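You operate a simulated robot arm through the tools that you are given. There is no shell and no other tool.

Carry out the task below with a simulated robot arm. There is one attempt and no reset: what you move stays moved.

## Task
Brush all three heaps of crumbs into the blue dustpan.
Fine: with the round wooden brush, along the tiles, none astray, jam spot not smeared; brush back on its tile, dustpan stays. Set down upright: round wooden brush.
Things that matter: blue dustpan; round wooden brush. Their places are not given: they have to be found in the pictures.

The check looks at the end state, three seconds after you hand in, the way a careful person would. Anything else that was tipped, shoved, dropped, spilled or broken makes it a failure.

## Robot
A 6-joint arm with a two-finger parallel gripper, fixed in place. Base frame: the origin is on the floor under the middle of its stand, x ahead of it, y to its left, z up; the work surface is at about z = 0.9. Units: m, rad, N and s.
With the tool pointing down near the work surface it reaches from about 0.48 to 0.88 m from the base axis. Its first joint turns from -2.007 to 2.007 rad. Payload 4.2 kg.
The tool frame sits at the grasp point between the pads (the TCP): z along the fingers, y along the line on which they close. The tips reach 0.023 m beyond it. Largest opening 0.094 m; finger width 0.038, thickness 0.01; the body of the gripper, 0.054 by 0.096 m, starts 0.039 m behind the TCP.
Orientation is told as [roll, pitch, yaw] about the base's x, y, z axes, in that order, counted from this pose: with the fingers straight down and closing along the base's y, the tool's x points along the base's -x, its y along +y and its z along -z.

## Interface
- The arm moves only by the tool arm_command. Its argument "deltas" is a list of rows, each a list of 7 numbers: the shift along the tool's x, y, z in m, then the turn, a rotation vector about the tool's x, y, z in rad, then the gripper command, from -1 (shut) to 1 (fully open), values between in proportion. In form: [[tx, ty, tz, ax, ay, az, fingers], ...]. A call has 1 to 20 rows; each row is the pose to reach, as a shift and turn from the pose commanded when the call began, along the tool's axes at that moment. Rows are played at 5 a second. More than 0.05 m and 0.15 rad between two rows, or a gripper value outside its range, and nothing of the call is played. Where a pose cannot be reached the arm comes as near as it can. A force on the tool above 40 N (or 10 N above the force at the start of the call, whichever is more), or a blocked arm, ends the call early, and 0.2 s more pass. Each finger travels about 0.108 m/s and halts on what it meets, pressing with about 44 N; the grip force reading is that of the motor and also rises with nothing between the fingers. The clock runs only during rows and for 0.2 s after the last one: add rows that repeat a pose to give the fingers time. It gives the time, the measured TCP pose, the force on the tool (base axes), the opening and the grip force at its end, in the units of the frame above (readings bear some noise), with the torque about the TCP (base axes, N m) and any sound that the robot's microphone picked up.
- Cameras (640 x 400 px; columns grow to the right, rows downward): "scene" is fixed at [0.2164, -0.5214, 1.6804]; the picture's right is [0.72, -0.69, 0.00], its down [-0.53, -0.56, -0.64] and it looks along [0.44, 0.46, -0.77] (base axes); focal length 359 px, centre (320, 200). "wrist" rides on the gripper at [0.086, 0.016, -0.075] in the tool frame; the picture's right is [-0.18, 0.98, 0.00], its down [-0.58, -0.11, -0.81] and it looks along [-0.79, -0.15, 0.59] (tool axes); focal length 243 px, centre (320, 200).
- camera(camera): a new picture of that camera. No time passes.
- move_column(by): slides the trunk up (or, below 0, down) by that many m; the arm rides with it, the base frame stays. It gives what a move gives, with no picture.
- locate(camera, pixels): for up to 12 pixels [column, row] of the newest picture of that camera ("zoom" is the newest enlarged one), the place [x, y, z] in the base frame of the surface seen there, good to about 0.002 m, but the place of the scene camera against the robot may be out by one fixed shift of up to 0.025 m in any direction. No time passes.
- inspect(camera, box): a new picture of the part [left, top, right, bottom] of that camera's present view, enlarged. No time passes.
- finish_job(): hands the job in; it is judged then, once.

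Open the gripper and draw the arm clear of the work before you hand the job in, unless the task says otherwise.

The tools are called after ">>>" as name(argument=value, ...) on one line, values as JSON. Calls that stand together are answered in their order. arm_command: Moves the arm, as the interface text tells. Its arguments: {"type":"object","properties":{"deltas":{"type":"array","items":{"type":"array","items":{"type":"number"}}}},"required":["deltas"]} The other tools are called the same way: move_column (by) moves the trunk up or down; camera (camera) takes a picture; locate (camera, pixels) gives the place of the surface under pixels of a picture; inspect (camera, box) takes an enlarged picture of a part of a camera's view; finish_job () hands the job in.

At the start:

```text
clock: 0.0
tool_pos: [0.5572, -0.2305, 1.1941]
tool_rot: [-0.001, 0.001, 0.002]
ft_force: [0.1, -0.8, 0.0]
moment: [0.01, -0.01, 0.01]
gripper_width: 0.0941
gripper_force: 0.1
trunk travel left (down, up): [-0.8, 0.19]
```

scene: 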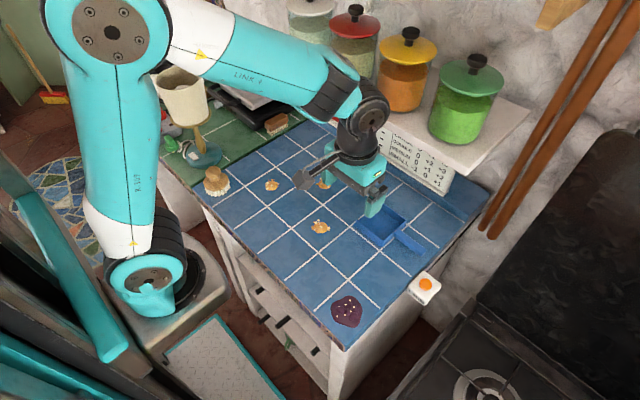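
wrist: 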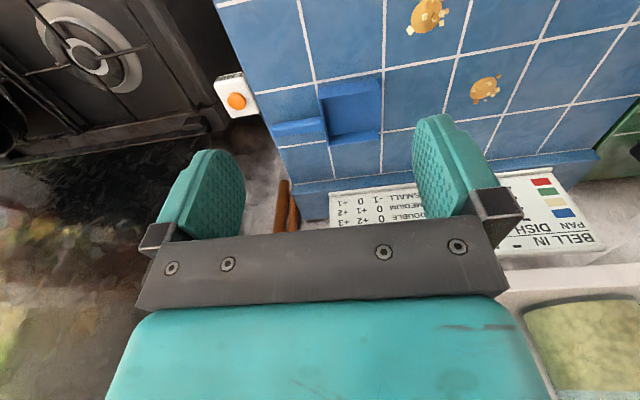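

The scene shows a round brush near (215,182), crumb heaps near (272,185), (323,183), (320,227), the blue dustpan near (385,228) and a jam spot at (346,310). I'll enlarge the work area to see the details.

>>> inspect(camera="scene", box=[180, 120, 340, 220])

>>> inspect(camera="scene", box=[290, 160, 450, 260])

>>> inspect(camera="scene", box=[290, 240, 450, 340])

>>> inspect(camera="scene", box=[150, 60, 310, 160])

```text
4.00 times, centred on (260, 170) of scene
```

zoom: 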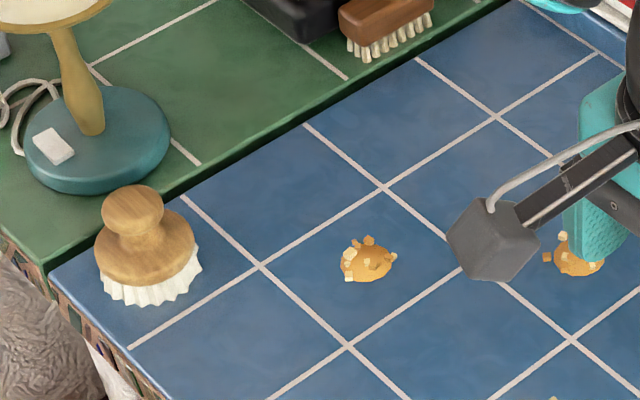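

```text
4.00 times, centred on (370, 210) of scene
```

zoom: 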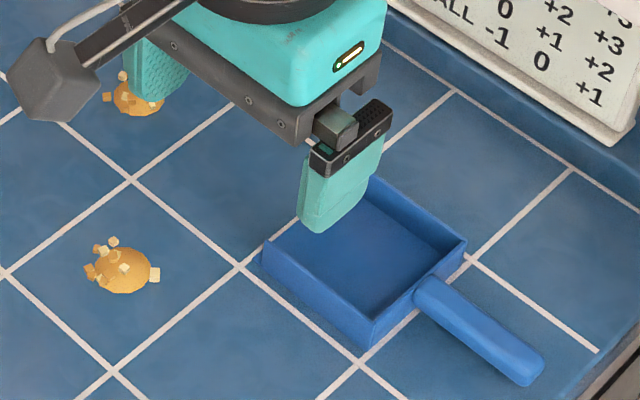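

```text
4.00 times, centred on (370, 290) of scene
```

zoom: 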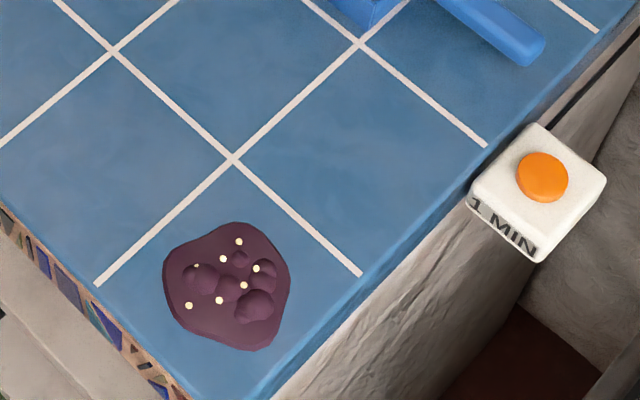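

```text
4.00 times, centred on (230, 110) of scene
```

zoom: 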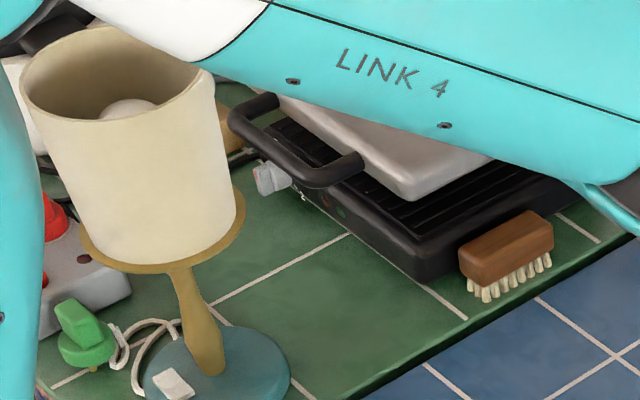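

The dustpan seems open toward +y (the left in the enlarged view), with its handle toward -y. I'll take fresh pictures and locate the key points in both cameras to find the scene camera's shift.

>>> camera(camera="scene")

>>> camera(camera="wrist")

>>> locate(camera="scene", pixels=[[272, 186], [323, 186], [320, 227], [346, 310], [213, 171], [215, 182], [356, 225], [382, 246], [405, 222], [385, 228], [400, 235], [424, 253]])

>>> locate(camera="wrist", pixels=[[428, 15], [485, 90], [350, 110], [320, 85], [381, 76], [381, 138], [330, 145], [300, 130], [275, 127], [238, 101], [386, 60], [456, 58]])

```text
taken
```

scene: 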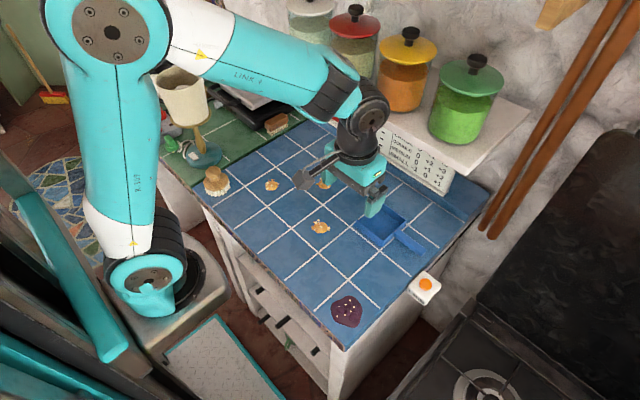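

```text
taken
```

wrist: 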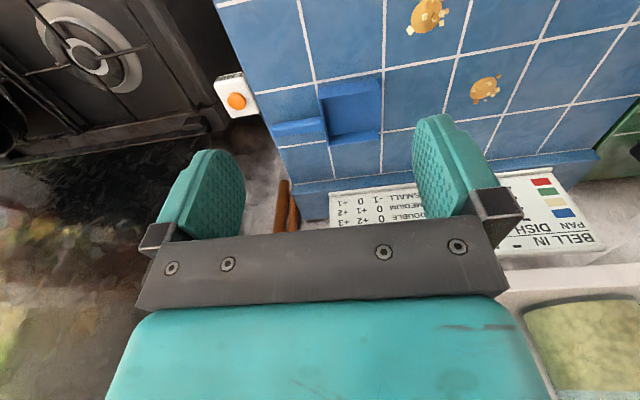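

```text
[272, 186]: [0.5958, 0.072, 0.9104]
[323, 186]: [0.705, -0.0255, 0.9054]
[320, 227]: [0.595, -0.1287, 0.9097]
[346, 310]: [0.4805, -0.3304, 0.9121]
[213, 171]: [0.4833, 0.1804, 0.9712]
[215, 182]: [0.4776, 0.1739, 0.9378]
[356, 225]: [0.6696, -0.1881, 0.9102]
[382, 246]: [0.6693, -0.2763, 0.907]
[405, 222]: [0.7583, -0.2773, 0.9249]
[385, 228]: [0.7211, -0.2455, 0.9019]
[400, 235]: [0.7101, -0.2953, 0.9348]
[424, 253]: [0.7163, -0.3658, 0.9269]
```

```text
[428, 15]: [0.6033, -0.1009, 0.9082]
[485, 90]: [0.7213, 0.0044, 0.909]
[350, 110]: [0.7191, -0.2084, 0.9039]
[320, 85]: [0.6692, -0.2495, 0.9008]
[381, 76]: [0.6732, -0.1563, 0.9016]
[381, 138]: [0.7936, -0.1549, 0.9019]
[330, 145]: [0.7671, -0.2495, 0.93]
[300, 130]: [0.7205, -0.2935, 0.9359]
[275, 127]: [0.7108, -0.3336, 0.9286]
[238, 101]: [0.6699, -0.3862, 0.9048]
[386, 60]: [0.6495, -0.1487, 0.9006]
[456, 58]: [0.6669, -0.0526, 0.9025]
```

The wrist view puts heap C at about (0.603, -0.101), heap B at (0.721, 0.004), and the pan mouth along y≈-0.156, so the scene frame is a little shifted. I'll zoom in on the brush and heaps for measurements.

>>> inspect(camera="scene", box=[190, 155, 254, 195])

>>> locate(camera="zoom", pixels=[[250, 120], [200, 130], [310, 130], [255, 200], [150, 230], [380, 270], [270, 320], [140, 290], [270, 370], [380, 350], [150, 350], [420, 290]])

```text
10.00 times, centred on (222, 175) of scene
```

zoom: 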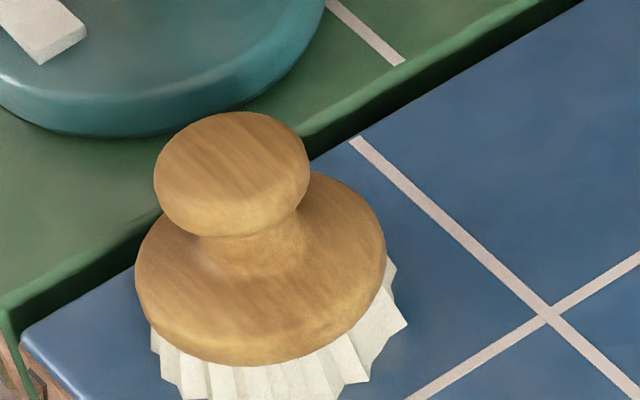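

```text
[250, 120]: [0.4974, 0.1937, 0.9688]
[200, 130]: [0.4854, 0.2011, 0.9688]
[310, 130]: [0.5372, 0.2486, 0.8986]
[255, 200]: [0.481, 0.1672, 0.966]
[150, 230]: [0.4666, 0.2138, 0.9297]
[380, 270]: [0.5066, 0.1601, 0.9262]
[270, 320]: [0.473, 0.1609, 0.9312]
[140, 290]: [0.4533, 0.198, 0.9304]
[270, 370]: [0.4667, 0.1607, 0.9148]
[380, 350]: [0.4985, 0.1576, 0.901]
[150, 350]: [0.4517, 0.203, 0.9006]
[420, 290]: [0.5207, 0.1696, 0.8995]
```

The brush's knob is about 0.043 m across with its top near z 0.97, and its disc is about 0.07 m across. Next I enlarge the wrist view on heaps B and C and the pan for detail.

>>> inspect(camera="wrist", box=[270, 60, 398, 140])

>>> locate(camera="zoom", pixels=[[245, 130], [255, 220], [300, 380], [540, 110], [548, 390], [556, 75], [400, 200], [400, 350], [300, 300], [560, 250], [200, 120], [400, 120]])

>>> inspect(camera="wrist", box=[390, 0, 518, 80])

>>> inspect(camera="wrist", box=[440, 60, 568, 140])

```text
5.00 times, centred on (334, 100) of wrist
```

zoom: 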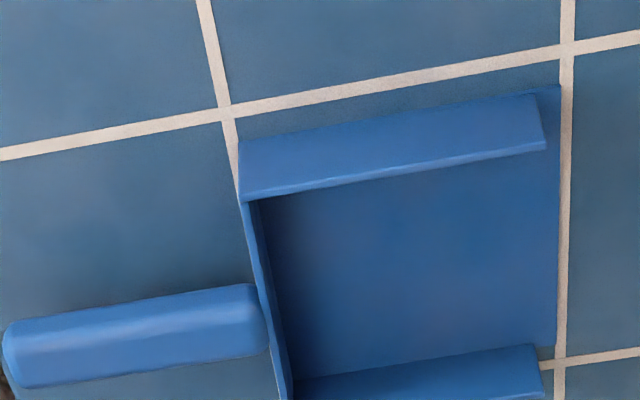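

```text
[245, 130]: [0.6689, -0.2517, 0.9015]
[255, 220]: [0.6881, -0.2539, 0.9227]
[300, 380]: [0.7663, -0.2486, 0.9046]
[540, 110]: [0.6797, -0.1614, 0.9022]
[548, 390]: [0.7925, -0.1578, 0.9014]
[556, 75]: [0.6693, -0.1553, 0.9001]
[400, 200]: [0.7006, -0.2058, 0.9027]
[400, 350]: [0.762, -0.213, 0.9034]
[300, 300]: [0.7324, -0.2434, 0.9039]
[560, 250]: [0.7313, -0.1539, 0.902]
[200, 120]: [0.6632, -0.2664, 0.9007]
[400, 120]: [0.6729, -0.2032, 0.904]
```

```text
5.00 times, centred on (454, 40) of wrist
```

zoom: 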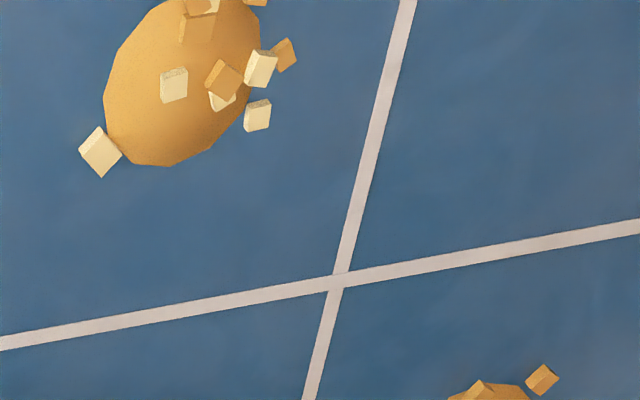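

```text
5.00 times, centred on (504, 100) of wrist
```

zoom: 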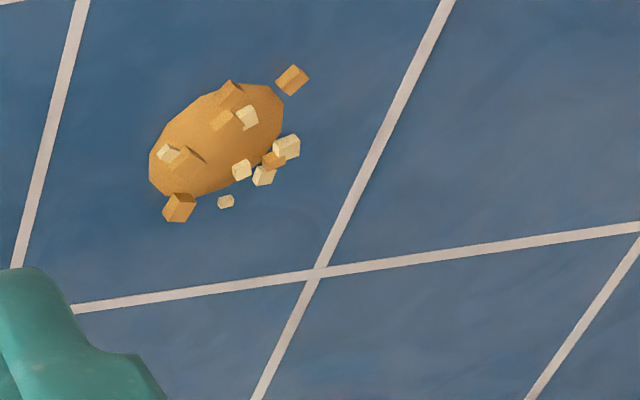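

Both heaps show a mound with little cubes, and the pan's mouth is open at y≈-0.155 with its floor at z≈0.9025. Next I locate possible obstacles: the lamp, green ledge, shelf, grill and tile lines near the brush.

>>> locate(camera="scene", pixels=[[183, 75], [205, 100], [165, 120], [205, 157], [215, 150], [420, 150], [450, 175], [515, 115], [275, 122], [240, 165], [390, 135], [225, 163]])

>>> locate(camera="wrist", pixels=[[340, 205], [400, 190], [545, 190], [560, 255], [300, 185], [540, 160], [626, 100], [610, 60], [305, 83], [386, 55], [456, 55], [283, 200]])

```text
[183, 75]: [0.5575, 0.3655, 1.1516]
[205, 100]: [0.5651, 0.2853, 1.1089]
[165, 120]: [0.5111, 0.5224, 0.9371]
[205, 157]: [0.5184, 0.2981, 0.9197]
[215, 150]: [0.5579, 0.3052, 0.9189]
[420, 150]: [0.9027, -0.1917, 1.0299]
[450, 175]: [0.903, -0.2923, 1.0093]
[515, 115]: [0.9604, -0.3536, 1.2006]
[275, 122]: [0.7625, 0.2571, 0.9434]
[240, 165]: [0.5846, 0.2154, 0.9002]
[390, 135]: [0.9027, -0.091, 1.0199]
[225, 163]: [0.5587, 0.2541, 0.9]
```

```text
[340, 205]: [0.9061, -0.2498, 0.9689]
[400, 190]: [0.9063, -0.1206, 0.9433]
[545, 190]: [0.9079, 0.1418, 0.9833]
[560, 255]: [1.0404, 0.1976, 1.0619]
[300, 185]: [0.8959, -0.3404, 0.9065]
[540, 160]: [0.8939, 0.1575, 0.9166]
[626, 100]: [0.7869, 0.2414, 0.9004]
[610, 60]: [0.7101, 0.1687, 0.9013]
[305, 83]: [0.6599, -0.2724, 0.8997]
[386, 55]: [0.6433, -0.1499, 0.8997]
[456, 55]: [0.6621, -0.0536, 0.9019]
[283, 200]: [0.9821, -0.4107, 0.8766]
```

The lamp shade is around (0.56, 0.37) with its near edge around y≈0.29, and the shelf front is at x≈0.905. I'll move to about (0.50, -0.03, 1.2) and turn the tool so the wrist camera looks toward +y at the brush and heap A.

>>> arm_command(deltas=[[0.005, 0.018, 0, 0, 0, -0.143, 1], [0.01, 0.036, 0, 0, 0, -0.286, 1], [0.015, 0.055, 0, 0, 0, -0.428, 1], [0.021, 0.073, 0, 0, 0, -0.571, 1], [0.026, 0.091, 0, 0, 0, -0.714, 1], [0.031, 0.109, 0, 0, 0, -0.857, 1], [0.036, 0.127, 0, 0, 0, -1.0, 1], [0.041, 0.145, 0, 0, 0, -1.142, 1], [0.047, 0.164, 0, 0, 0, -1.285, 1], [0.052, 0.182, 0, 0, 0, -1.428, 1], [0.057, 0.2, 0, 0, 0, -1.571, 1], [0.057, 0.2, 0, 0, 0, -1.571, 1]])

>>> camera(camera="wrist")

>>> camera(camera="scene")

```text
clock: 2.6
tool_pos: [0.5005, -0.0303, 1.1951]
tool_rot: [0.0, 0.0, 1.571]
ft_force: [1.0, 0.5, -0.7]
moment: [-0.02, -0.04, 0.01]
gripper_width: 0.0941
gripper_force: 0.2
trunk travel left (down, up): [-0.8, 0.19]
```

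```text
taken
```

wrist: 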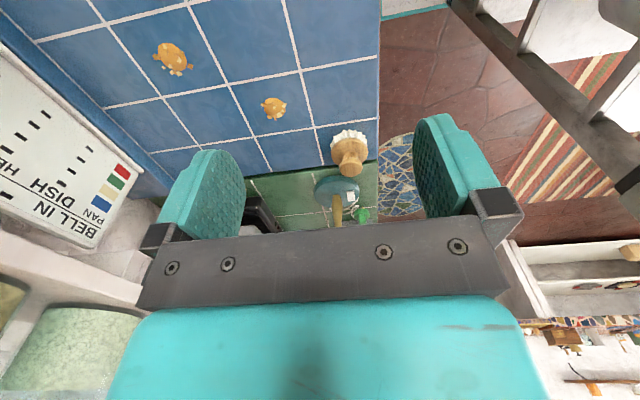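

```text
taken
```

scene: 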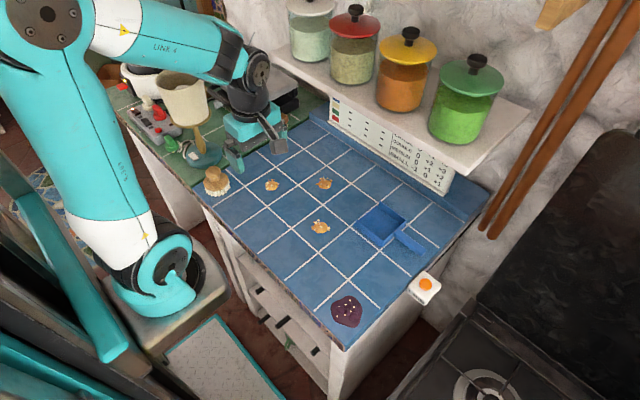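

The wrist view now shows the brush at (347,150), heap A at (273,107) and heap B at (172,57). I'll locate points in both cameras to calibrate the scene camera.

>>> inspect(camera="wrist", box=[300, 115, 396, 175])

>>> locate(camera="zoom", pixels=[[310, 180], [240, 210], [430, 200], [320, 290], [320, 360], [220, 250], [410, 270], [200, 170], [450, 170], [330, 110], [90, 80], [550, 50]])

>>> locate(camera="wrist", pixels=[[273, 107], [172, 57], [231, 85], [299, 71], [314, 127], [248, 137], [161, 97], [195, 1], [378, 120], [340, 195], [378, 60], [340, 170]])

>>> locate(camera="scene", pixels=[[272, 186], [324, 184], [320, 227], [245, 186], [290, 177], [352, 185], [350, 226], [268, 207], [295, 235], [323, 263], [298, 204], [328, 228]])

```text
6.67 times, centred on (348, 145) of wrist
```

zoom: 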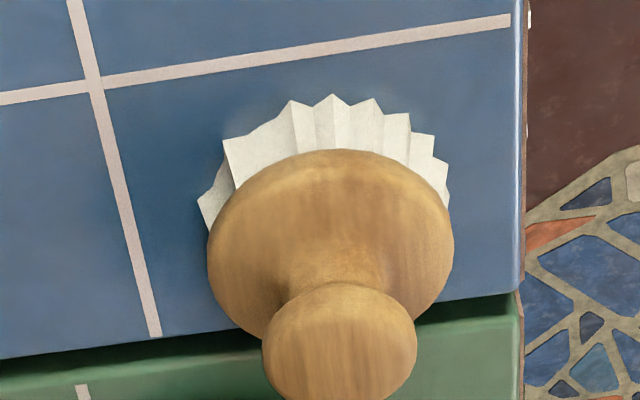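

```text
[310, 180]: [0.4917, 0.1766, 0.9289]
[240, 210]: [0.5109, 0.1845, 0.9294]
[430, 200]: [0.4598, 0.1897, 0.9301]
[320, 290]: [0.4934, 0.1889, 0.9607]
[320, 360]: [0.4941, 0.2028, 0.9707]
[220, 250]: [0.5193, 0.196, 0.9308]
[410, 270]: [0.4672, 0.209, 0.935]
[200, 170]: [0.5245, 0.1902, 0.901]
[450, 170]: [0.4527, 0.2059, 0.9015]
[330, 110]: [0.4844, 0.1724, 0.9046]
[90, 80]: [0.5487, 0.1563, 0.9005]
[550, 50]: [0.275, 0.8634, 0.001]
```

```text
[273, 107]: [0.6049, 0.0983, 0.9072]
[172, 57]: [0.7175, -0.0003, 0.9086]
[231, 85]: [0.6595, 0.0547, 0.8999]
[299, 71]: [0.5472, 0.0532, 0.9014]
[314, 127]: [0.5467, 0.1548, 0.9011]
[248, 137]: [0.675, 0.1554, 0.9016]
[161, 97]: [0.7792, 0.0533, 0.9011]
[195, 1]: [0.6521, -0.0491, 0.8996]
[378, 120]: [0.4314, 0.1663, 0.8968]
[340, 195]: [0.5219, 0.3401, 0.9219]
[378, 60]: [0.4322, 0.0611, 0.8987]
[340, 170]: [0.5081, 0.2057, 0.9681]
```

```text
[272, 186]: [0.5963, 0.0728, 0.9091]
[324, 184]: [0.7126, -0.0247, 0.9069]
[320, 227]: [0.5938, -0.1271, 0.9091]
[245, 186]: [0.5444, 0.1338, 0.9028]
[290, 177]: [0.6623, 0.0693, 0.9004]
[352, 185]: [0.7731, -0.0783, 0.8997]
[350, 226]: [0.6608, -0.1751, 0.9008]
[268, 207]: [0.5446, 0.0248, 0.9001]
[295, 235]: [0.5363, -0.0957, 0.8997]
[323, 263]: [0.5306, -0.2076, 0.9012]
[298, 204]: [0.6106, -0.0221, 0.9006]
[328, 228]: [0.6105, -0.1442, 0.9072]
```

The scene camera's points come out about (+0.007, +0.025) short of the wrist camera's. I'll zoom in on the brush's knob from the wrist to get its centre exactly.

>>> inspect(camera="wrist", box=[324, 146, 372, 176])

>>> locate(camera="zoom", pixels=[[210, 220], [330, 220], [200, 160], [420, 220], [330, 180], [330, 260], [200, 240], [430, 260], [330, 300], [120, 120], [530, 140], [330, 120]])

>>> inspect(camera="scene", box=[190, 155, 254, 195])

>>> locate(camera="scene", pixels=[[380, 208], [356, 226], [382, 246], [405, 220], [378, 222], [395, 228], [370, 214], [390, 240], [368, 235], [393, 214], [410, 240], [426, 254]])

```text
13.33 times, centred on (348, 161) of wrist
```

zoom: 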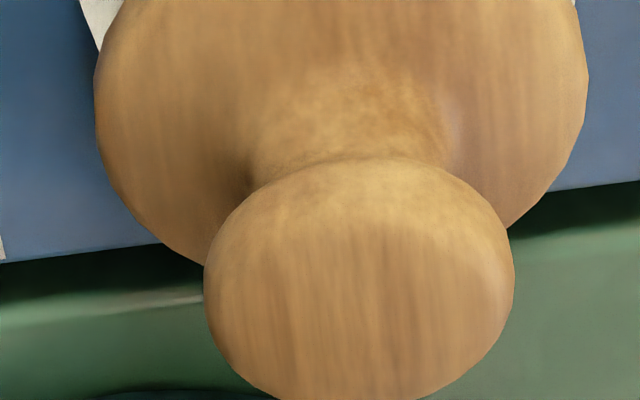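

```text
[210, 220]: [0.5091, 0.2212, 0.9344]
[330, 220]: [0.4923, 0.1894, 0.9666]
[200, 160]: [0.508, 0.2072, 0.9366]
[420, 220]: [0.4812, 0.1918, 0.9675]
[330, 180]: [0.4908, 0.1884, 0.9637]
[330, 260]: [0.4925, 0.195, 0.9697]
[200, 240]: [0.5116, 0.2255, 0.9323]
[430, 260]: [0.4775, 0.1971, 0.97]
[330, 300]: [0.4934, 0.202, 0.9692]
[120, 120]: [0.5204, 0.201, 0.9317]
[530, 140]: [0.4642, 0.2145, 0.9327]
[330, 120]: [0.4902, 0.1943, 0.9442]
```

```text
10.00 times, centred on (222, 175) of scene
```

zoom: 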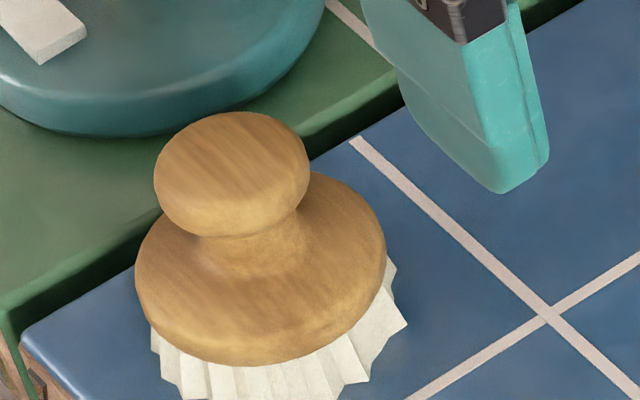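

```text
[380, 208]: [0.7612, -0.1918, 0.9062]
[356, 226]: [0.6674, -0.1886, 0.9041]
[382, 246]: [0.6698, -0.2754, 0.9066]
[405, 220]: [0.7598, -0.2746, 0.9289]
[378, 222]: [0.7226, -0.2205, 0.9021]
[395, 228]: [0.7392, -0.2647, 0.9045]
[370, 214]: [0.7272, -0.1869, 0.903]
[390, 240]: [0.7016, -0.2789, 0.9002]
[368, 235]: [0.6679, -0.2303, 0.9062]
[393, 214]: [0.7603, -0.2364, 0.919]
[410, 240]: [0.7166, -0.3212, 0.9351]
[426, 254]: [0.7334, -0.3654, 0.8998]
```

The brush centre is about (0.489, 0.206) with the knob widest near z≈0.96. The lamp stands close by, so I'll measure its shade before descending there.

>>> inspect(camera="scene", box=[130, 60, 258, 140])

>>> locate(camera="scene", pixels=[[206, 105], [200, 118], [190, 122], [175, 122], [165, 110], [204, 90], [190, 95], [175, 95], [200, 140], [190, 160], [218, 158], [180, 75]])

>>> locate(camera="wrist", pixels=[[336, 205], [338, 215], [320, 190], [355, 190], [338, 182], [360, 213], [312, 215], [258, 200], [262, 220], [338, 225]])

```text
5.00 times, centred on (194, 100) of scene
```

zoom: 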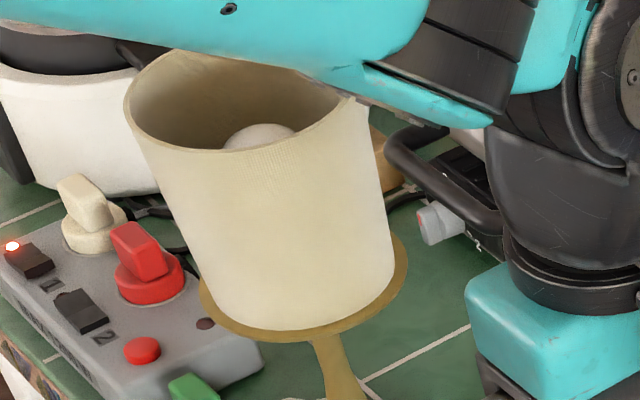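

```text
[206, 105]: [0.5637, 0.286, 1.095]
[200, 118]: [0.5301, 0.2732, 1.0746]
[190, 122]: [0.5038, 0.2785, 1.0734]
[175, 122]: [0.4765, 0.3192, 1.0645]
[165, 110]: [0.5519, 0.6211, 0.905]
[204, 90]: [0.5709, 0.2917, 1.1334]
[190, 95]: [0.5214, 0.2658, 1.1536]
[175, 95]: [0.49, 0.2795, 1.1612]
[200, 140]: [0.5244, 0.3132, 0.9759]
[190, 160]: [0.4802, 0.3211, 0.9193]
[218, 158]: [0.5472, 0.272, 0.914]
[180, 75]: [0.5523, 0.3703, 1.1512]
```

```text
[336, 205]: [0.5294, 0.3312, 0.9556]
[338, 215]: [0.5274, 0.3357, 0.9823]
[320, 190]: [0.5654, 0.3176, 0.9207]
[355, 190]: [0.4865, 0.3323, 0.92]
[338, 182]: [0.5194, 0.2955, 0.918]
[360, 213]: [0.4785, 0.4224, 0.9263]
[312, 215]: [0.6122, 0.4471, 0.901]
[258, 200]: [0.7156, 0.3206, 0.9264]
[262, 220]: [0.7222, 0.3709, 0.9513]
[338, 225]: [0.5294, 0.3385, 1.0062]
```

The lamp's axis is about (0.528, 0.342) with shade radius ≈0.052 and height z≈1.06–1.19. I'll locate the arm's wrist surfaces relative to the tool in this view to check clearance beforehand.

>>> locate(camera="scene", pixels=[[180, 45], [215, 60], [225, 45], [235, 70], [245, 62], [258, 75], [262, 60], [250, 95], [245, 120], [265, 105], [268, 80], [120, 25]])

>>> inspect(camera="scene", box=[190, 30, 318, 190])

```text
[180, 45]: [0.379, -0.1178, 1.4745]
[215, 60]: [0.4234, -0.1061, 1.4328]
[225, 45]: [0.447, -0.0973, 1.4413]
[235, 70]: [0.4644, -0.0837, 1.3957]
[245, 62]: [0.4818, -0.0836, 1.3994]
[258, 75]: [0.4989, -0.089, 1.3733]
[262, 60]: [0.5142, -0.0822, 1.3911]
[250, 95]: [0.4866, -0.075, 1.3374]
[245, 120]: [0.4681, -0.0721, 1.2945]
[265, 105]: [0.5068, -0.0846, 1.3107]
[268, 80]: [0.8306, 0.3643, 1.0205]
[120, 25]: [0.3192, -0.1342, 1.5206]
```

```text
2.50 times, centred on (254, 110) of scene
```

zoom: 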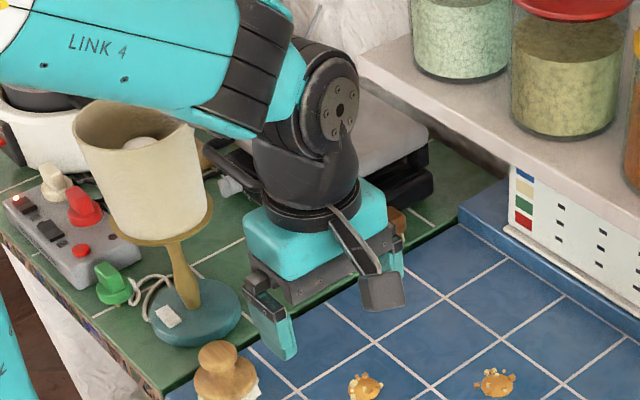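

From the readings the wrist joint sits about 0.185 m above the TCP and near the tool axis, leaving roughly 5 cm to the lamp shade. I'll move to above the brush at z=1.10 and check.

>>> arm_command(deltas=[[-0.034, 0.0016, 0.0136, 0, 0, 0, 1], [-0.0675, 0.0033, 0.0271, 0, 0, 0, 1], [-0.1013, 0.0049, 0.0407, 0, 0, 0, 1], [-0.135, 0.0066, 0.0543, 0, 0, 0, 1], [-0.1688, 0.0082, 0.0679, 0, 0, 0, 1], [-0.2026, 0.0099, 0.0814, 0, 0, 0, 1], [-0.2363, 0.0115, 0.095, 0, 0, 0, 1], [-0.2363, 0.0115, 0.095, 0, 0, 0, 1]])

>>> camera(camera="scene")

>>> camera(camera="wrist")

>>> inspect(camera="scene", box=[130, 30, 290, 210])

```text
clock: 4.4
tool_pos: [0.489, 0.2061, 1.0996]
tool_rot: [0.0, 0.0, 1.57]
ft_force: [-0.1, -0.3, 0.6]
moment: [0.0, -0.01, 0.0]
gripper_width: 0.094
gripper_force: 0.1
trunk travel left (down, up): [-0.8, 0.19]
```

```text
taken
```

scene: 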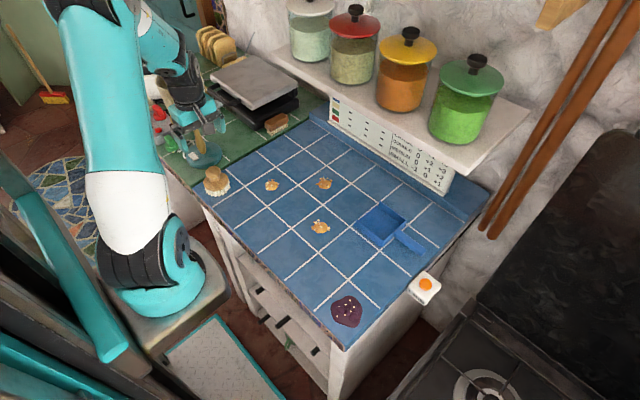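

```text
taken
```

wrist: 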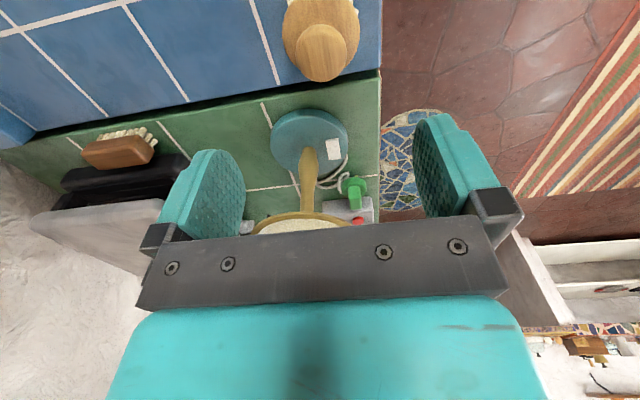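

```text
2.22 times, centred on (210, 120) of scene
```

zoom: 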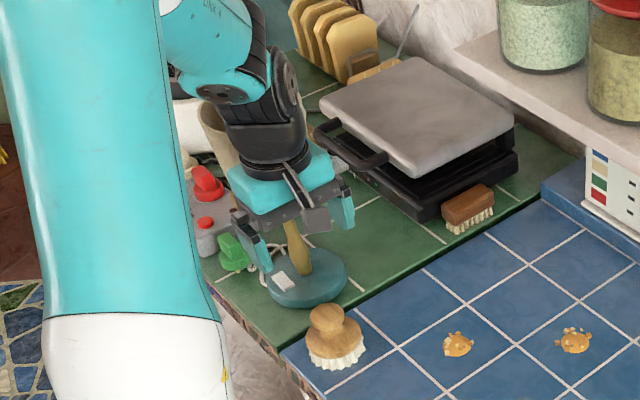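

The gripper is above the brush and in front of the lamp with visible room. I'll check the knob centre with the wrist camera from here (knob at (322,50)).

>>> inspect(camera="wrist", box=[272, 0, 400, 80])

>>> locate(camera="zoom", pixels=[[115, 260], [250, 260], [375, 260], [250, 180], [250, 130], [250, 350], [250, 390], [60, 180], [435, 180], [130, 240], [360, 240], [250, 300]])

>>> locate(camera="wrist", pixels=[[308, 140], [308, 170], [308, 195], [300, 216], [300, 228], [272, 142], [346, 142], [308, 112], [308, 222], [256, 228], [345, 222]])

```text
5.00 times, centred on (336, 40) of wrist
```

zoom: 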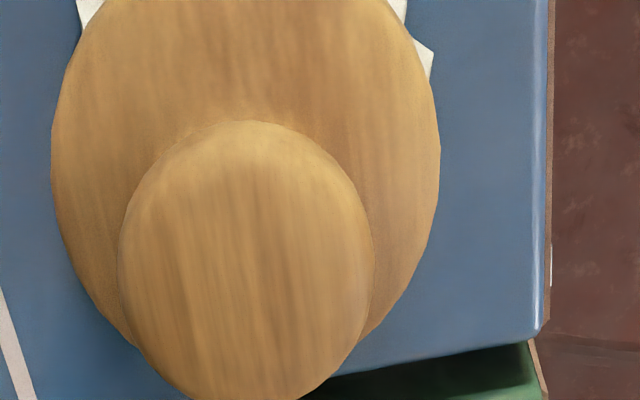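

```text
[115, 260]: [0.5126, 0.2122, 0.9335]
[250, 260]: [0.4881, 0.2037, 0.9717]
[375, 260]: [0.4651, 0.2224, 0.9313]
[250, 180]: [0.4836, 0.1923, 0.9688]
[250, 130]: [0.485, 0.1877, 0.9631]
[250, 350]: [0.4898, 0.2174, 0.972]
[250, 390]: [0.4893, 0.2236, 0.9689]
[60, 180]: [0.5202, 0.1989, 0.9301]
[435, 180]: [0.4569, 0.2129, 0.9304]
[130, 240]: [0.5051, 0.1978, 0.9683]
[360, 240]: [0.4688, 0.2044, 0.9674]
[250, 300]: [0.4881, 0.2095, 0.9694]
```

```text
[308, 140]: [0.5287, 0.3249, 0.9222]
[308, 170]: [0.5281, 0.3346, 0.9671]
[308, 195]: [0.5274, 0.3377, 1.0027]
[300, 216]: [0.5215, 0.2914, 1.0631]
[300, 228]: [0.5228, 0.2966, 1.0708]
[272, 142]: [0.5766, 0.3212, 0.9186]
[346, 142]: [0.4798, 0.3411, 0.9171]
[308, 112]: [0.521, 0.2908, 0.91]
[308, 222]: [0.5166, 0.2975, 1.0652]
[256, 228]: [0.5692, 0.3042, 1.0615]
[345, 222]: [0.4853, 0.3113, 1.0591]
```

The knob centre is (0.487, 0.207), radius ≈0.0205, and the shade's near rim is at y=0.291, so there's about 5–6 cm clearance. I descend with the gripper open to z≈0.963.

>>> arm_command(deltas=[[-0.001, 0.002, 0.03, 0, 0, 0, 1], [-0.001, 0.002, 0.06, 0, 0, 0, 1], [-0.001, 0.002, 0.085, 0, 0, 0, 1], [-0.001, 0.002, 0.105, 0, 0, 0, 1], [-0.001, 0.002, 0.122, 0, 0, 0, 1], [-0.001, 0.002, 0.1366, 0, 0, 0, 1], [-0.001, 0.002, 0.1366, 0, 0, 0, 1]])

>>> camera(camera="scene")

>>> inspect(camera="scene", box=[160, 100, 272, 210])

>>> camera(camera="wrist")

```text
clock: 6.0
tool_pos: [0.4871, 0.2078, 0.9618]
tool_rot: [0.0, 0.001, 1.572]
ft_force: [0.3, -0.9, -0.2]
moment: [-0.01, -0.03, 0.01]
gripper_width: 0.0941
gripper_force: 0.1
trunk travel left (down, up): [-0.8, 0.19]
```

```text
taken
```

scene: 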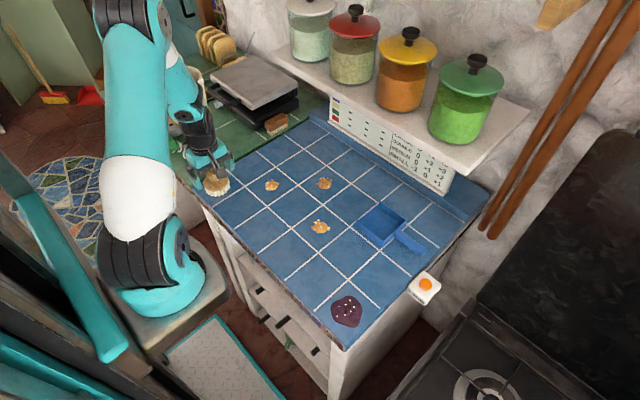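

```text
3.64 times, centred on (216, 155) of scene
```

zoom: 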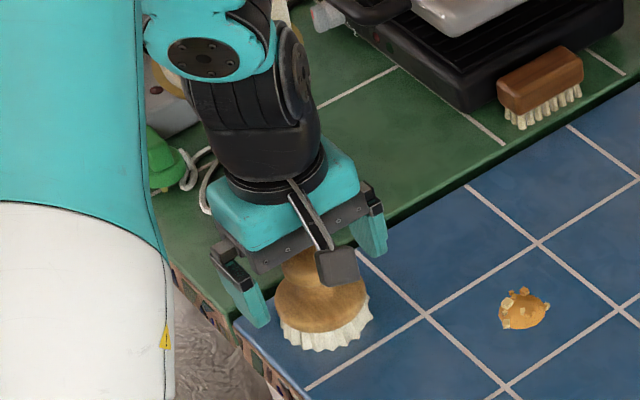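

```text
taken
```

wrist: 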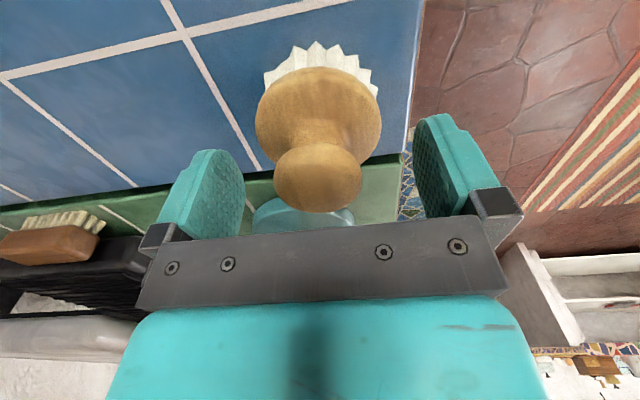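

The knob sits between the open fingers. I close the gripper in place, holding for several rows.

>>> arm_command(deltas=[[0, 0, 0, 0, 0, 0, 0.3], [0, 0, 0, 0, 0, 0, 0], [0, 0, 0, 0, 0, 0, -0.2], [0, 0, 0, 0, 0, 0, -1], [0, 0, 0, 0, 0, 0, -1], [0, 0, 0, 0, 0, 0, -1]])

>>> camera(camera="wrist")

>>> inspect(camera="scene", box=[180, 130, 260, 210])

```text
clock: 7.4
tool_pos: [0.487, 0.2072, 0.9631]
tool_rot: [0.0, 0.0, 1.57]
ft_force: [-0.4, 0.2, -0.7]
moment: [0.02, 0.02, -0.01]
gripper_width: 0.0392
gripper_force: 44.2
trunk travel left (down, up): [-0.8, 0.19]
```

```text
taken
```

wrist: 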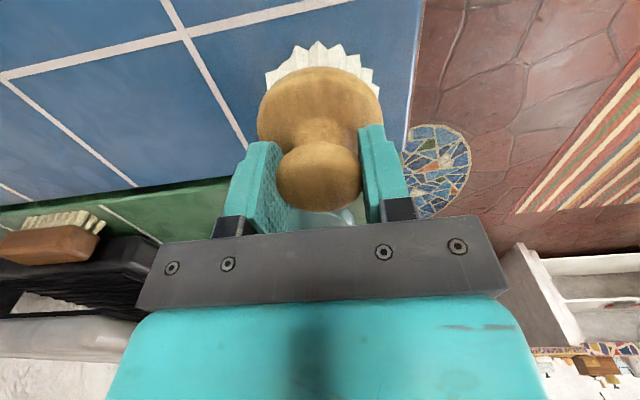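

```text
5.00 times, centred on (220, 170) of scene
```

zoom: 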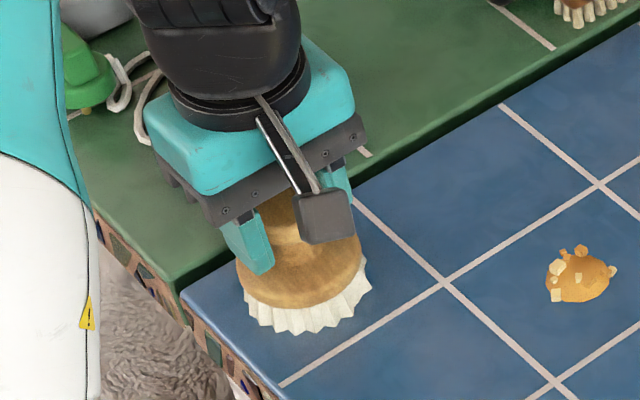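

The brush is held (opening 0.0392, 44 N). Before lifting, I'll measure the heaps' extents with enlarged scene views while the arm is out of the way.

>>> inspect(camera="scene", box=[308, 172, 340, 192])

>>> locate(camera="zoom", pixels=[[180, 240], [480, 220], [320, 340], [320, 160], [240, 320], [430, 170], [100, 130], [330, 250], [400, 330], [250, 180], [520, 300], [160, 330]])

>>> inspect(camera="scene", box=[304, 215, 336, 235])

>>> inspect(camera="scene", box=[256, 175, 288, 195])

>>> inspect(camera="scene", box=[346, 192, 442, 262])

```text
16.00 times, centred on (324, 182) of scene
```

zoom: 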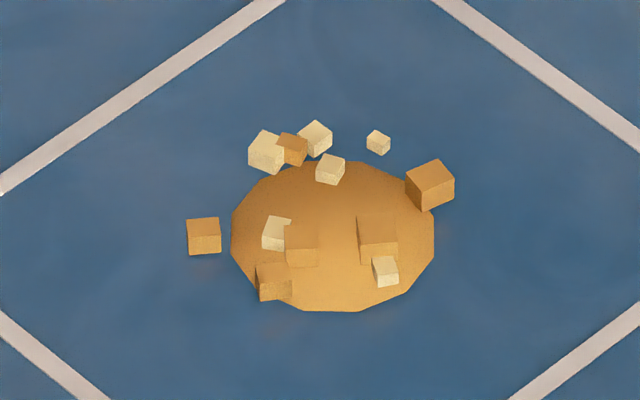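

```text
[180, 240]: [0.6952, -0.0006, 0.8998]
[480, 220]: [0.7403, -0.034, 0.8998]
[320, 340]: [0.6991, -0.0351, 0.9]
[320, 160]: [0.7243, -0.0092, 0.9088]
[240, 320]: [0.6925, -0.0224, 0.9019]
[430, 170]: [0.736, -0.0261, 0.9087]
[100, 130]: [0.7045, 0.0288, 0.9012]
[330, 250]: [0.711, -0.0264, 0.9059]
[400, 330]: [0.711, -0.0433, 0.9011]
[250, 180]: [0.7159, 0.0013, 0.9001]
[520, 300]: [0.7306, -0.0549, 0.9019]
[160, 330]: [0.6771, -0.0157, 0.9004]
```

```text
16.00 times, centred on (320, 225) of scene
```

zoom: 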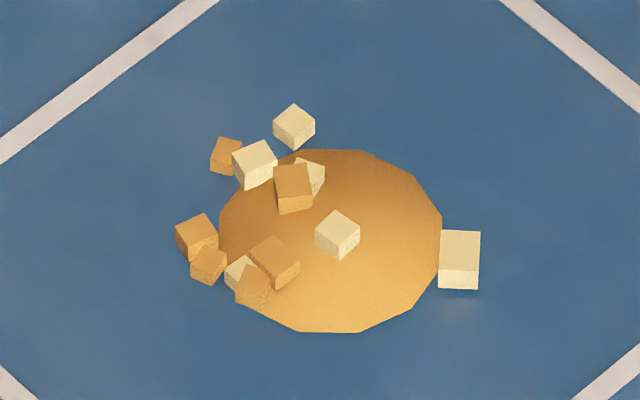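

```text
16.00 times, centred on (272, 185) of scene
```

zoom: 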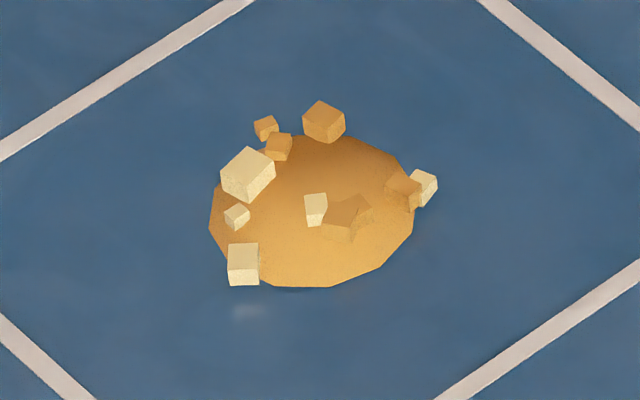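

```text
5.71 times, centred on (394, 227) of scene
```

zoom: 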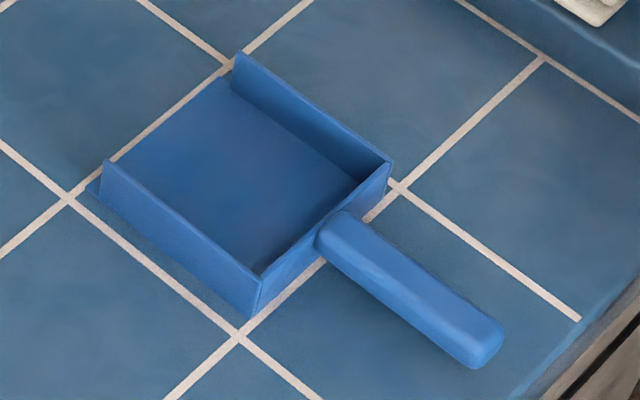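

Each heap looks like one piece: a low mound ≈0.036 m across with cubes stuck to it. The pan's side walls run along y with the floor lip reaching y≈-0.155; I'll locate its edges and the tile crossings in this enlarged view for calibration.

>>> locate(camera="zoom", pixels=[[90, 190], [106, 160], [235, 55], [230, 75], [255, 300], [262, 270], [390, 163], [370, 175], [70, 198], [240, 335], [230, 65], [400, 188]])

>>> inspect(camera="scene", box=[230, 165, 310, 245])

>>> locate(camera="zoom", pixels=[[120, 170], [300, 325], [470, 475], [320, 70], [500, 210], [120, 165], [190, 335], [300, 320], [105, 160], [325, 200]])

```text
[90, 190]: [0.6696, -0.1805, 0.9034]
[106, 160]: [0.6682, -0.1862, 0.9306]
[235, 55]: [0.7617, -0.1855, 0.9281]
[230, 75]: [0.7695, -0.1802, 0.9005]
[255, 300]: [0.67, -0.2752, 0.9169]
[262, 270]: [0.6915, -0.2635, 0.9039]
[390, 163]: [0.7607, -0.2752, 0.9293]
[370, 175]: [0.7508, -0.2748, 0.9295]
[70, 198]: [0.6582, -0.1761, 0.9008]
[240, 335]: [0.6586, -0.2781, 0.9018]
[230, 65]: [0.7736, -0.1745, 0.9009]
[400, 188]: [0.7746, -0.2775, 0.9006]
```

```text
5.00 times, centred on (270, 205) of scene
```

zoom: 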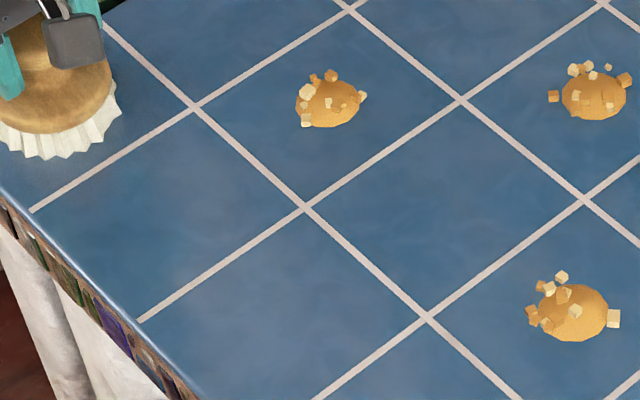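

```text
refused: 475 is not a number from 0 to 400
```

The pan walls stand at scene x≈0.669 and 0.761, mouth lip at scene y≈-0.1805. I'll locate the visible tile crossings precisely in this zoom to compare against the wrist camera next.

>>> locate(camera="zoom", pixels=[[193, 106], [303, 208], [460, 101], [427, 317], [583, 203], [327, 103], [594, 95], [575, 312], [348, 8], [606, 3]])

>>> arm_command(deltas=[[0, 0, -0.01, 0, 0, 0, -1], [0, 0, -0.03, 0, 0, 0, -1], [0, 0, -0.06, 0, 0, 0, -1], [0, 0, -0.1, 0, 0, 0, -1], [0.04, 0, -0.12, 0, 0, 0, -1], [0.08, 0, -0.14, 0, 0, 0, -1], [0.12, 0, -0.15, 0, 0, 0, -1], [0.16, 0, -0.15, 0, 0, 0, -1], [0.16, 0, -0.15, 0, 0, 0, -1]])

>>> camera(camera="wrist")

>>> camera(camera="scene")

```text
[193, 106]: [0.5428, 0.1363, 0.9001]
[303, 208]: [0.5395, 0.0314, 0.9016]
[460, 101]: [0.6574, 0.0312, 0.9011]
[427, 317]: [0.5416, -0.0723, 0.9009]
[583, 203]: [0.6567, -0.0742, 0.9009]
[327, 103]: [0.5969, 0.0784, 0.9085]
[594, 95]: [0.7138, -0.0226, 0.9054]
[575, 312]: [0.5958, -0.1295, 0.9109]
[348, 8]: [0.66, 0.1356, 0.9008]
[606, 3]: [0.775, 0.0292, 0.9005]
```

```text
clock: 9.4
tool_pos: [0.4862, 0.0465, 1.1133]
tool_rot: [0.0, 0.001, 1.571]
ft_force: [-0.9, -0.1, -0.6]
moment: [0.02, 0.01, 0.01]
gripper_width: 0.0394
gripper_force: 43.7
trunk travel left (down, up): [-0.8, 0.19]
```

```text
taken
```

wrist: 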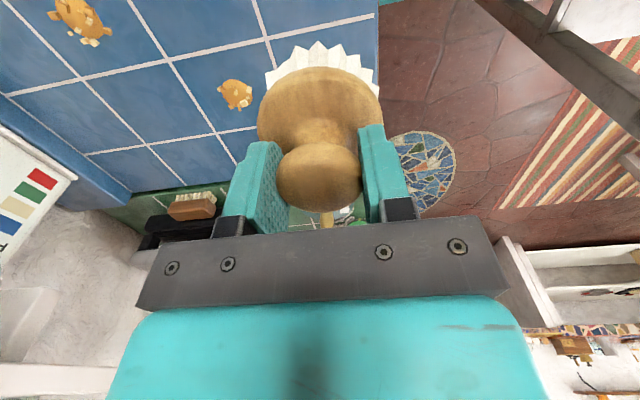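

```text
taken
```

scene: 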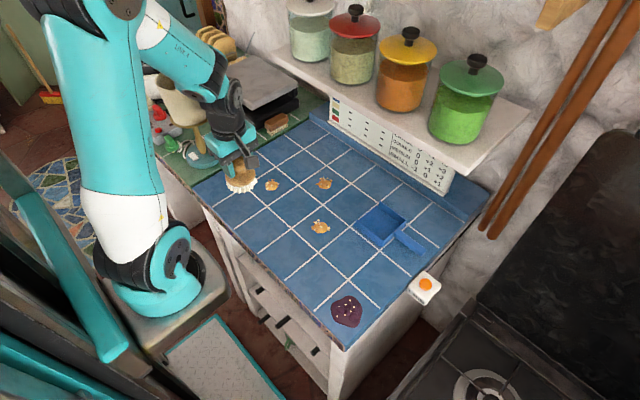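

The brush lifted cleanly. The wrist view shows tile crossings near (169,61), (83,78), (216,134) and heaps A and B; I'll zoom in and locate them.

>>> inspect(camera="wrist", box=[30, 0, 270, 150])

```text
2.67 times, centred on (150, 75) of wrist
```

zoom: 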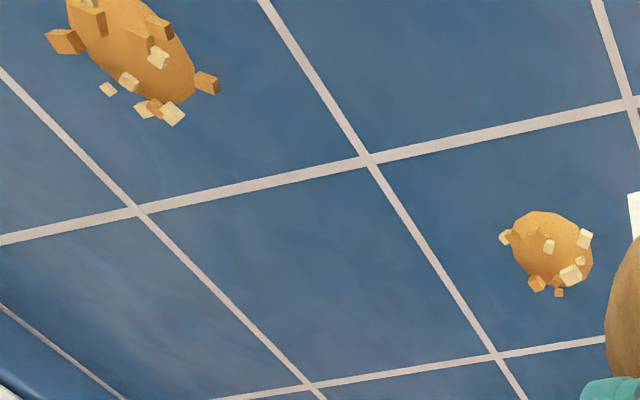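

>>> locate(camera="zoom", pixels=[[369, 160], [138, 210], [496, 355], [312, 386], [632, 104], [552, 245], [130, 50], [550, 212], [520, 245], [590, 255], [165, 60], [90, 40]])

```text
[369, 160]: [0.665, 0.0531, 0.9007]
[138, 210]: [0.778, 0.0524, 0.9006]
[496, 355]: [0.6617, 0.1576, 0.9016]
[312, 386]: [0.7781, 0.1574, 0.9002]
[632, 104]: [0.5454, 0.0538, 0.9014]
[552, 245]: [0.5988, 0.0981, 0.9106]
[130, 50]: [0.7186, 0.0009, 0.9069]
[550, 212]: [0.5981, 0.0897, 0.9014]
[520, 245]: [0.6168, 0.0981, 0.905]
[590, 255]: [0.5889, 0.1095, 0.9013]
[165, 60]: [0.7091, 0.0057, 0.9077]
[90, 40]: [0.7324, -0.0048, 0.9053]
```

The scene-camera shift comes out as about (+0.0045, +0.022), putting the pan's inside at x≈0.677–0.764 (centre 0.720), lip at y≈-0.158, heap B at (0.718, 0.000), A at (0.600, 0.099) and C at (0.601, -0.104). I'll carry the brush to behind heap B at (0.719, 0.085) and lower it to just above the tile.

>>> arm_command(deltas=[[-0.006, -0.039, 0.0105, 0, 0, 0, -1], [-0.0127, -0.077, 0.021, 0, 0, 0, -1], [-0.019, -0.116, 0.0315, 0, 0, 0, -1], [-0.025, -0.155, 0.042, 0, 0, 0, -1], [-0.032, -0.193, 0.0525, 0, 0, 0, -1], [-0.038, -0.232, 0.063, 0, 0, 0, -1], [-0.038, -0.232, 0.1, 0, 0, 0, -1], [-0.038, -0.232, 0.13, 0, 0, 0, -1], [-0.038, -0.232, 0.1445, 0, 0, 0, -1], [-0.038, -0.232, 0.1445, 0, 0, 0, -1]])

>>> camera(camera="scene")

>>> inspect(camera="scene", box=[280, 120, 440, 260])

>>> camera(camera="wrist")

```text
clock: 11.6
tool_pos: [0.7194, 0.0844, 0.9678]
tool_rot: [-0.001, 0.0, 1.568]
ft_force: [-0.2, -0.1, -1.2]
moment: [-0.01, 0.01, 0.01]
gripper_width: 0.0393
gripper_force: 43.9
trunk travel left (down, up): [-0.8, 0.19]
```

```text
taken
```

scene: 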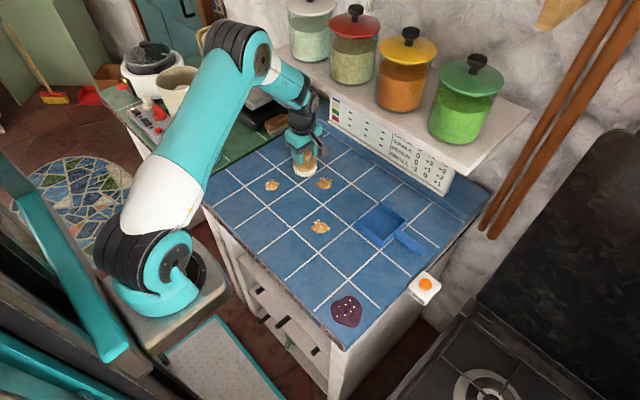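

```text
2.86 times, centred on (360, 190) of scene
```

zoom: 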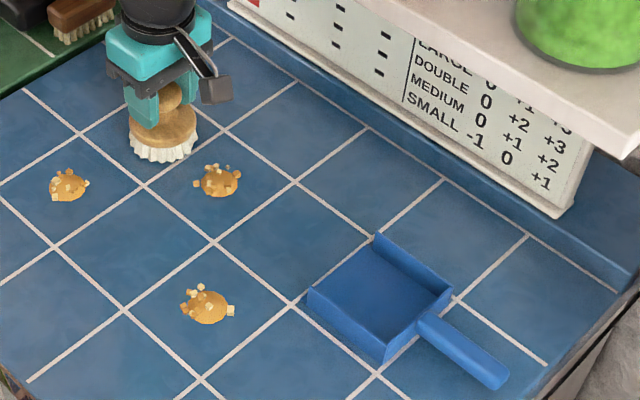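

```text
taken
```

wrist: 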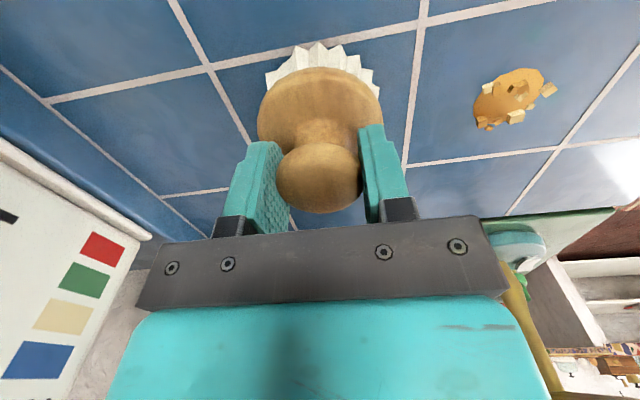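

The brush is right behind heap B, aligned in x. I lower it to ~1 mm above the tile and push slowly toward -y for the first stroke.

>>> arm_command(deltas=[[0, 0, 0.0045, 0, 0, 0, -1], [0.012, 0, 0.0045, 0, 0, 0, -1], [0.022, 0, 0.0045, 0, 0, 0, -1], [0.032, 0, 0.0045, 0, 0, 0, -1], [0.042, 0, 0.0045, 0, 0, 0, -1], [0.052, 0, 0.0045, 0, 0, 0, -1], [0.06, 0, 0.0045, 0, 0, 0, -1], [0.06, 0, 0.0045, 0, 0, 0, -1]])

>>> inspect(camera="scene", box=[280, 120, 408, 240])

```text
clock: 13.4
tool_pos: [0.719, 0.0259, 0.9638]
tool_rot: [0.0, 0.0, 1.569]
ft_force: [0.7, -0.7, 0.0]
moment: [0.03, 0.0, -0.01]
gripper_width: 0.0392
gripper_force: 43.7
trunk travel left (down, up): [-0.8, 0.19]
```

```text
3.33 times, centred on (344, 180) of scene
```

zoom: 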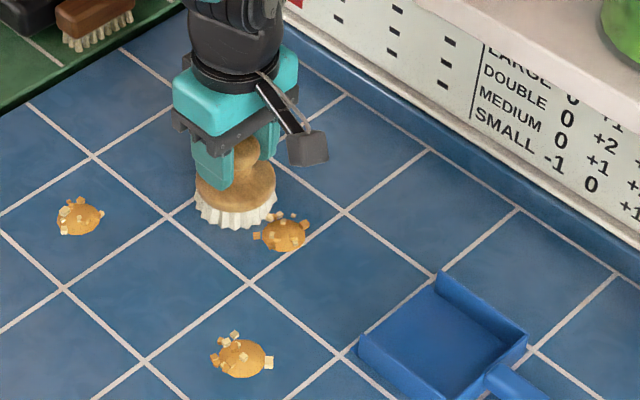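

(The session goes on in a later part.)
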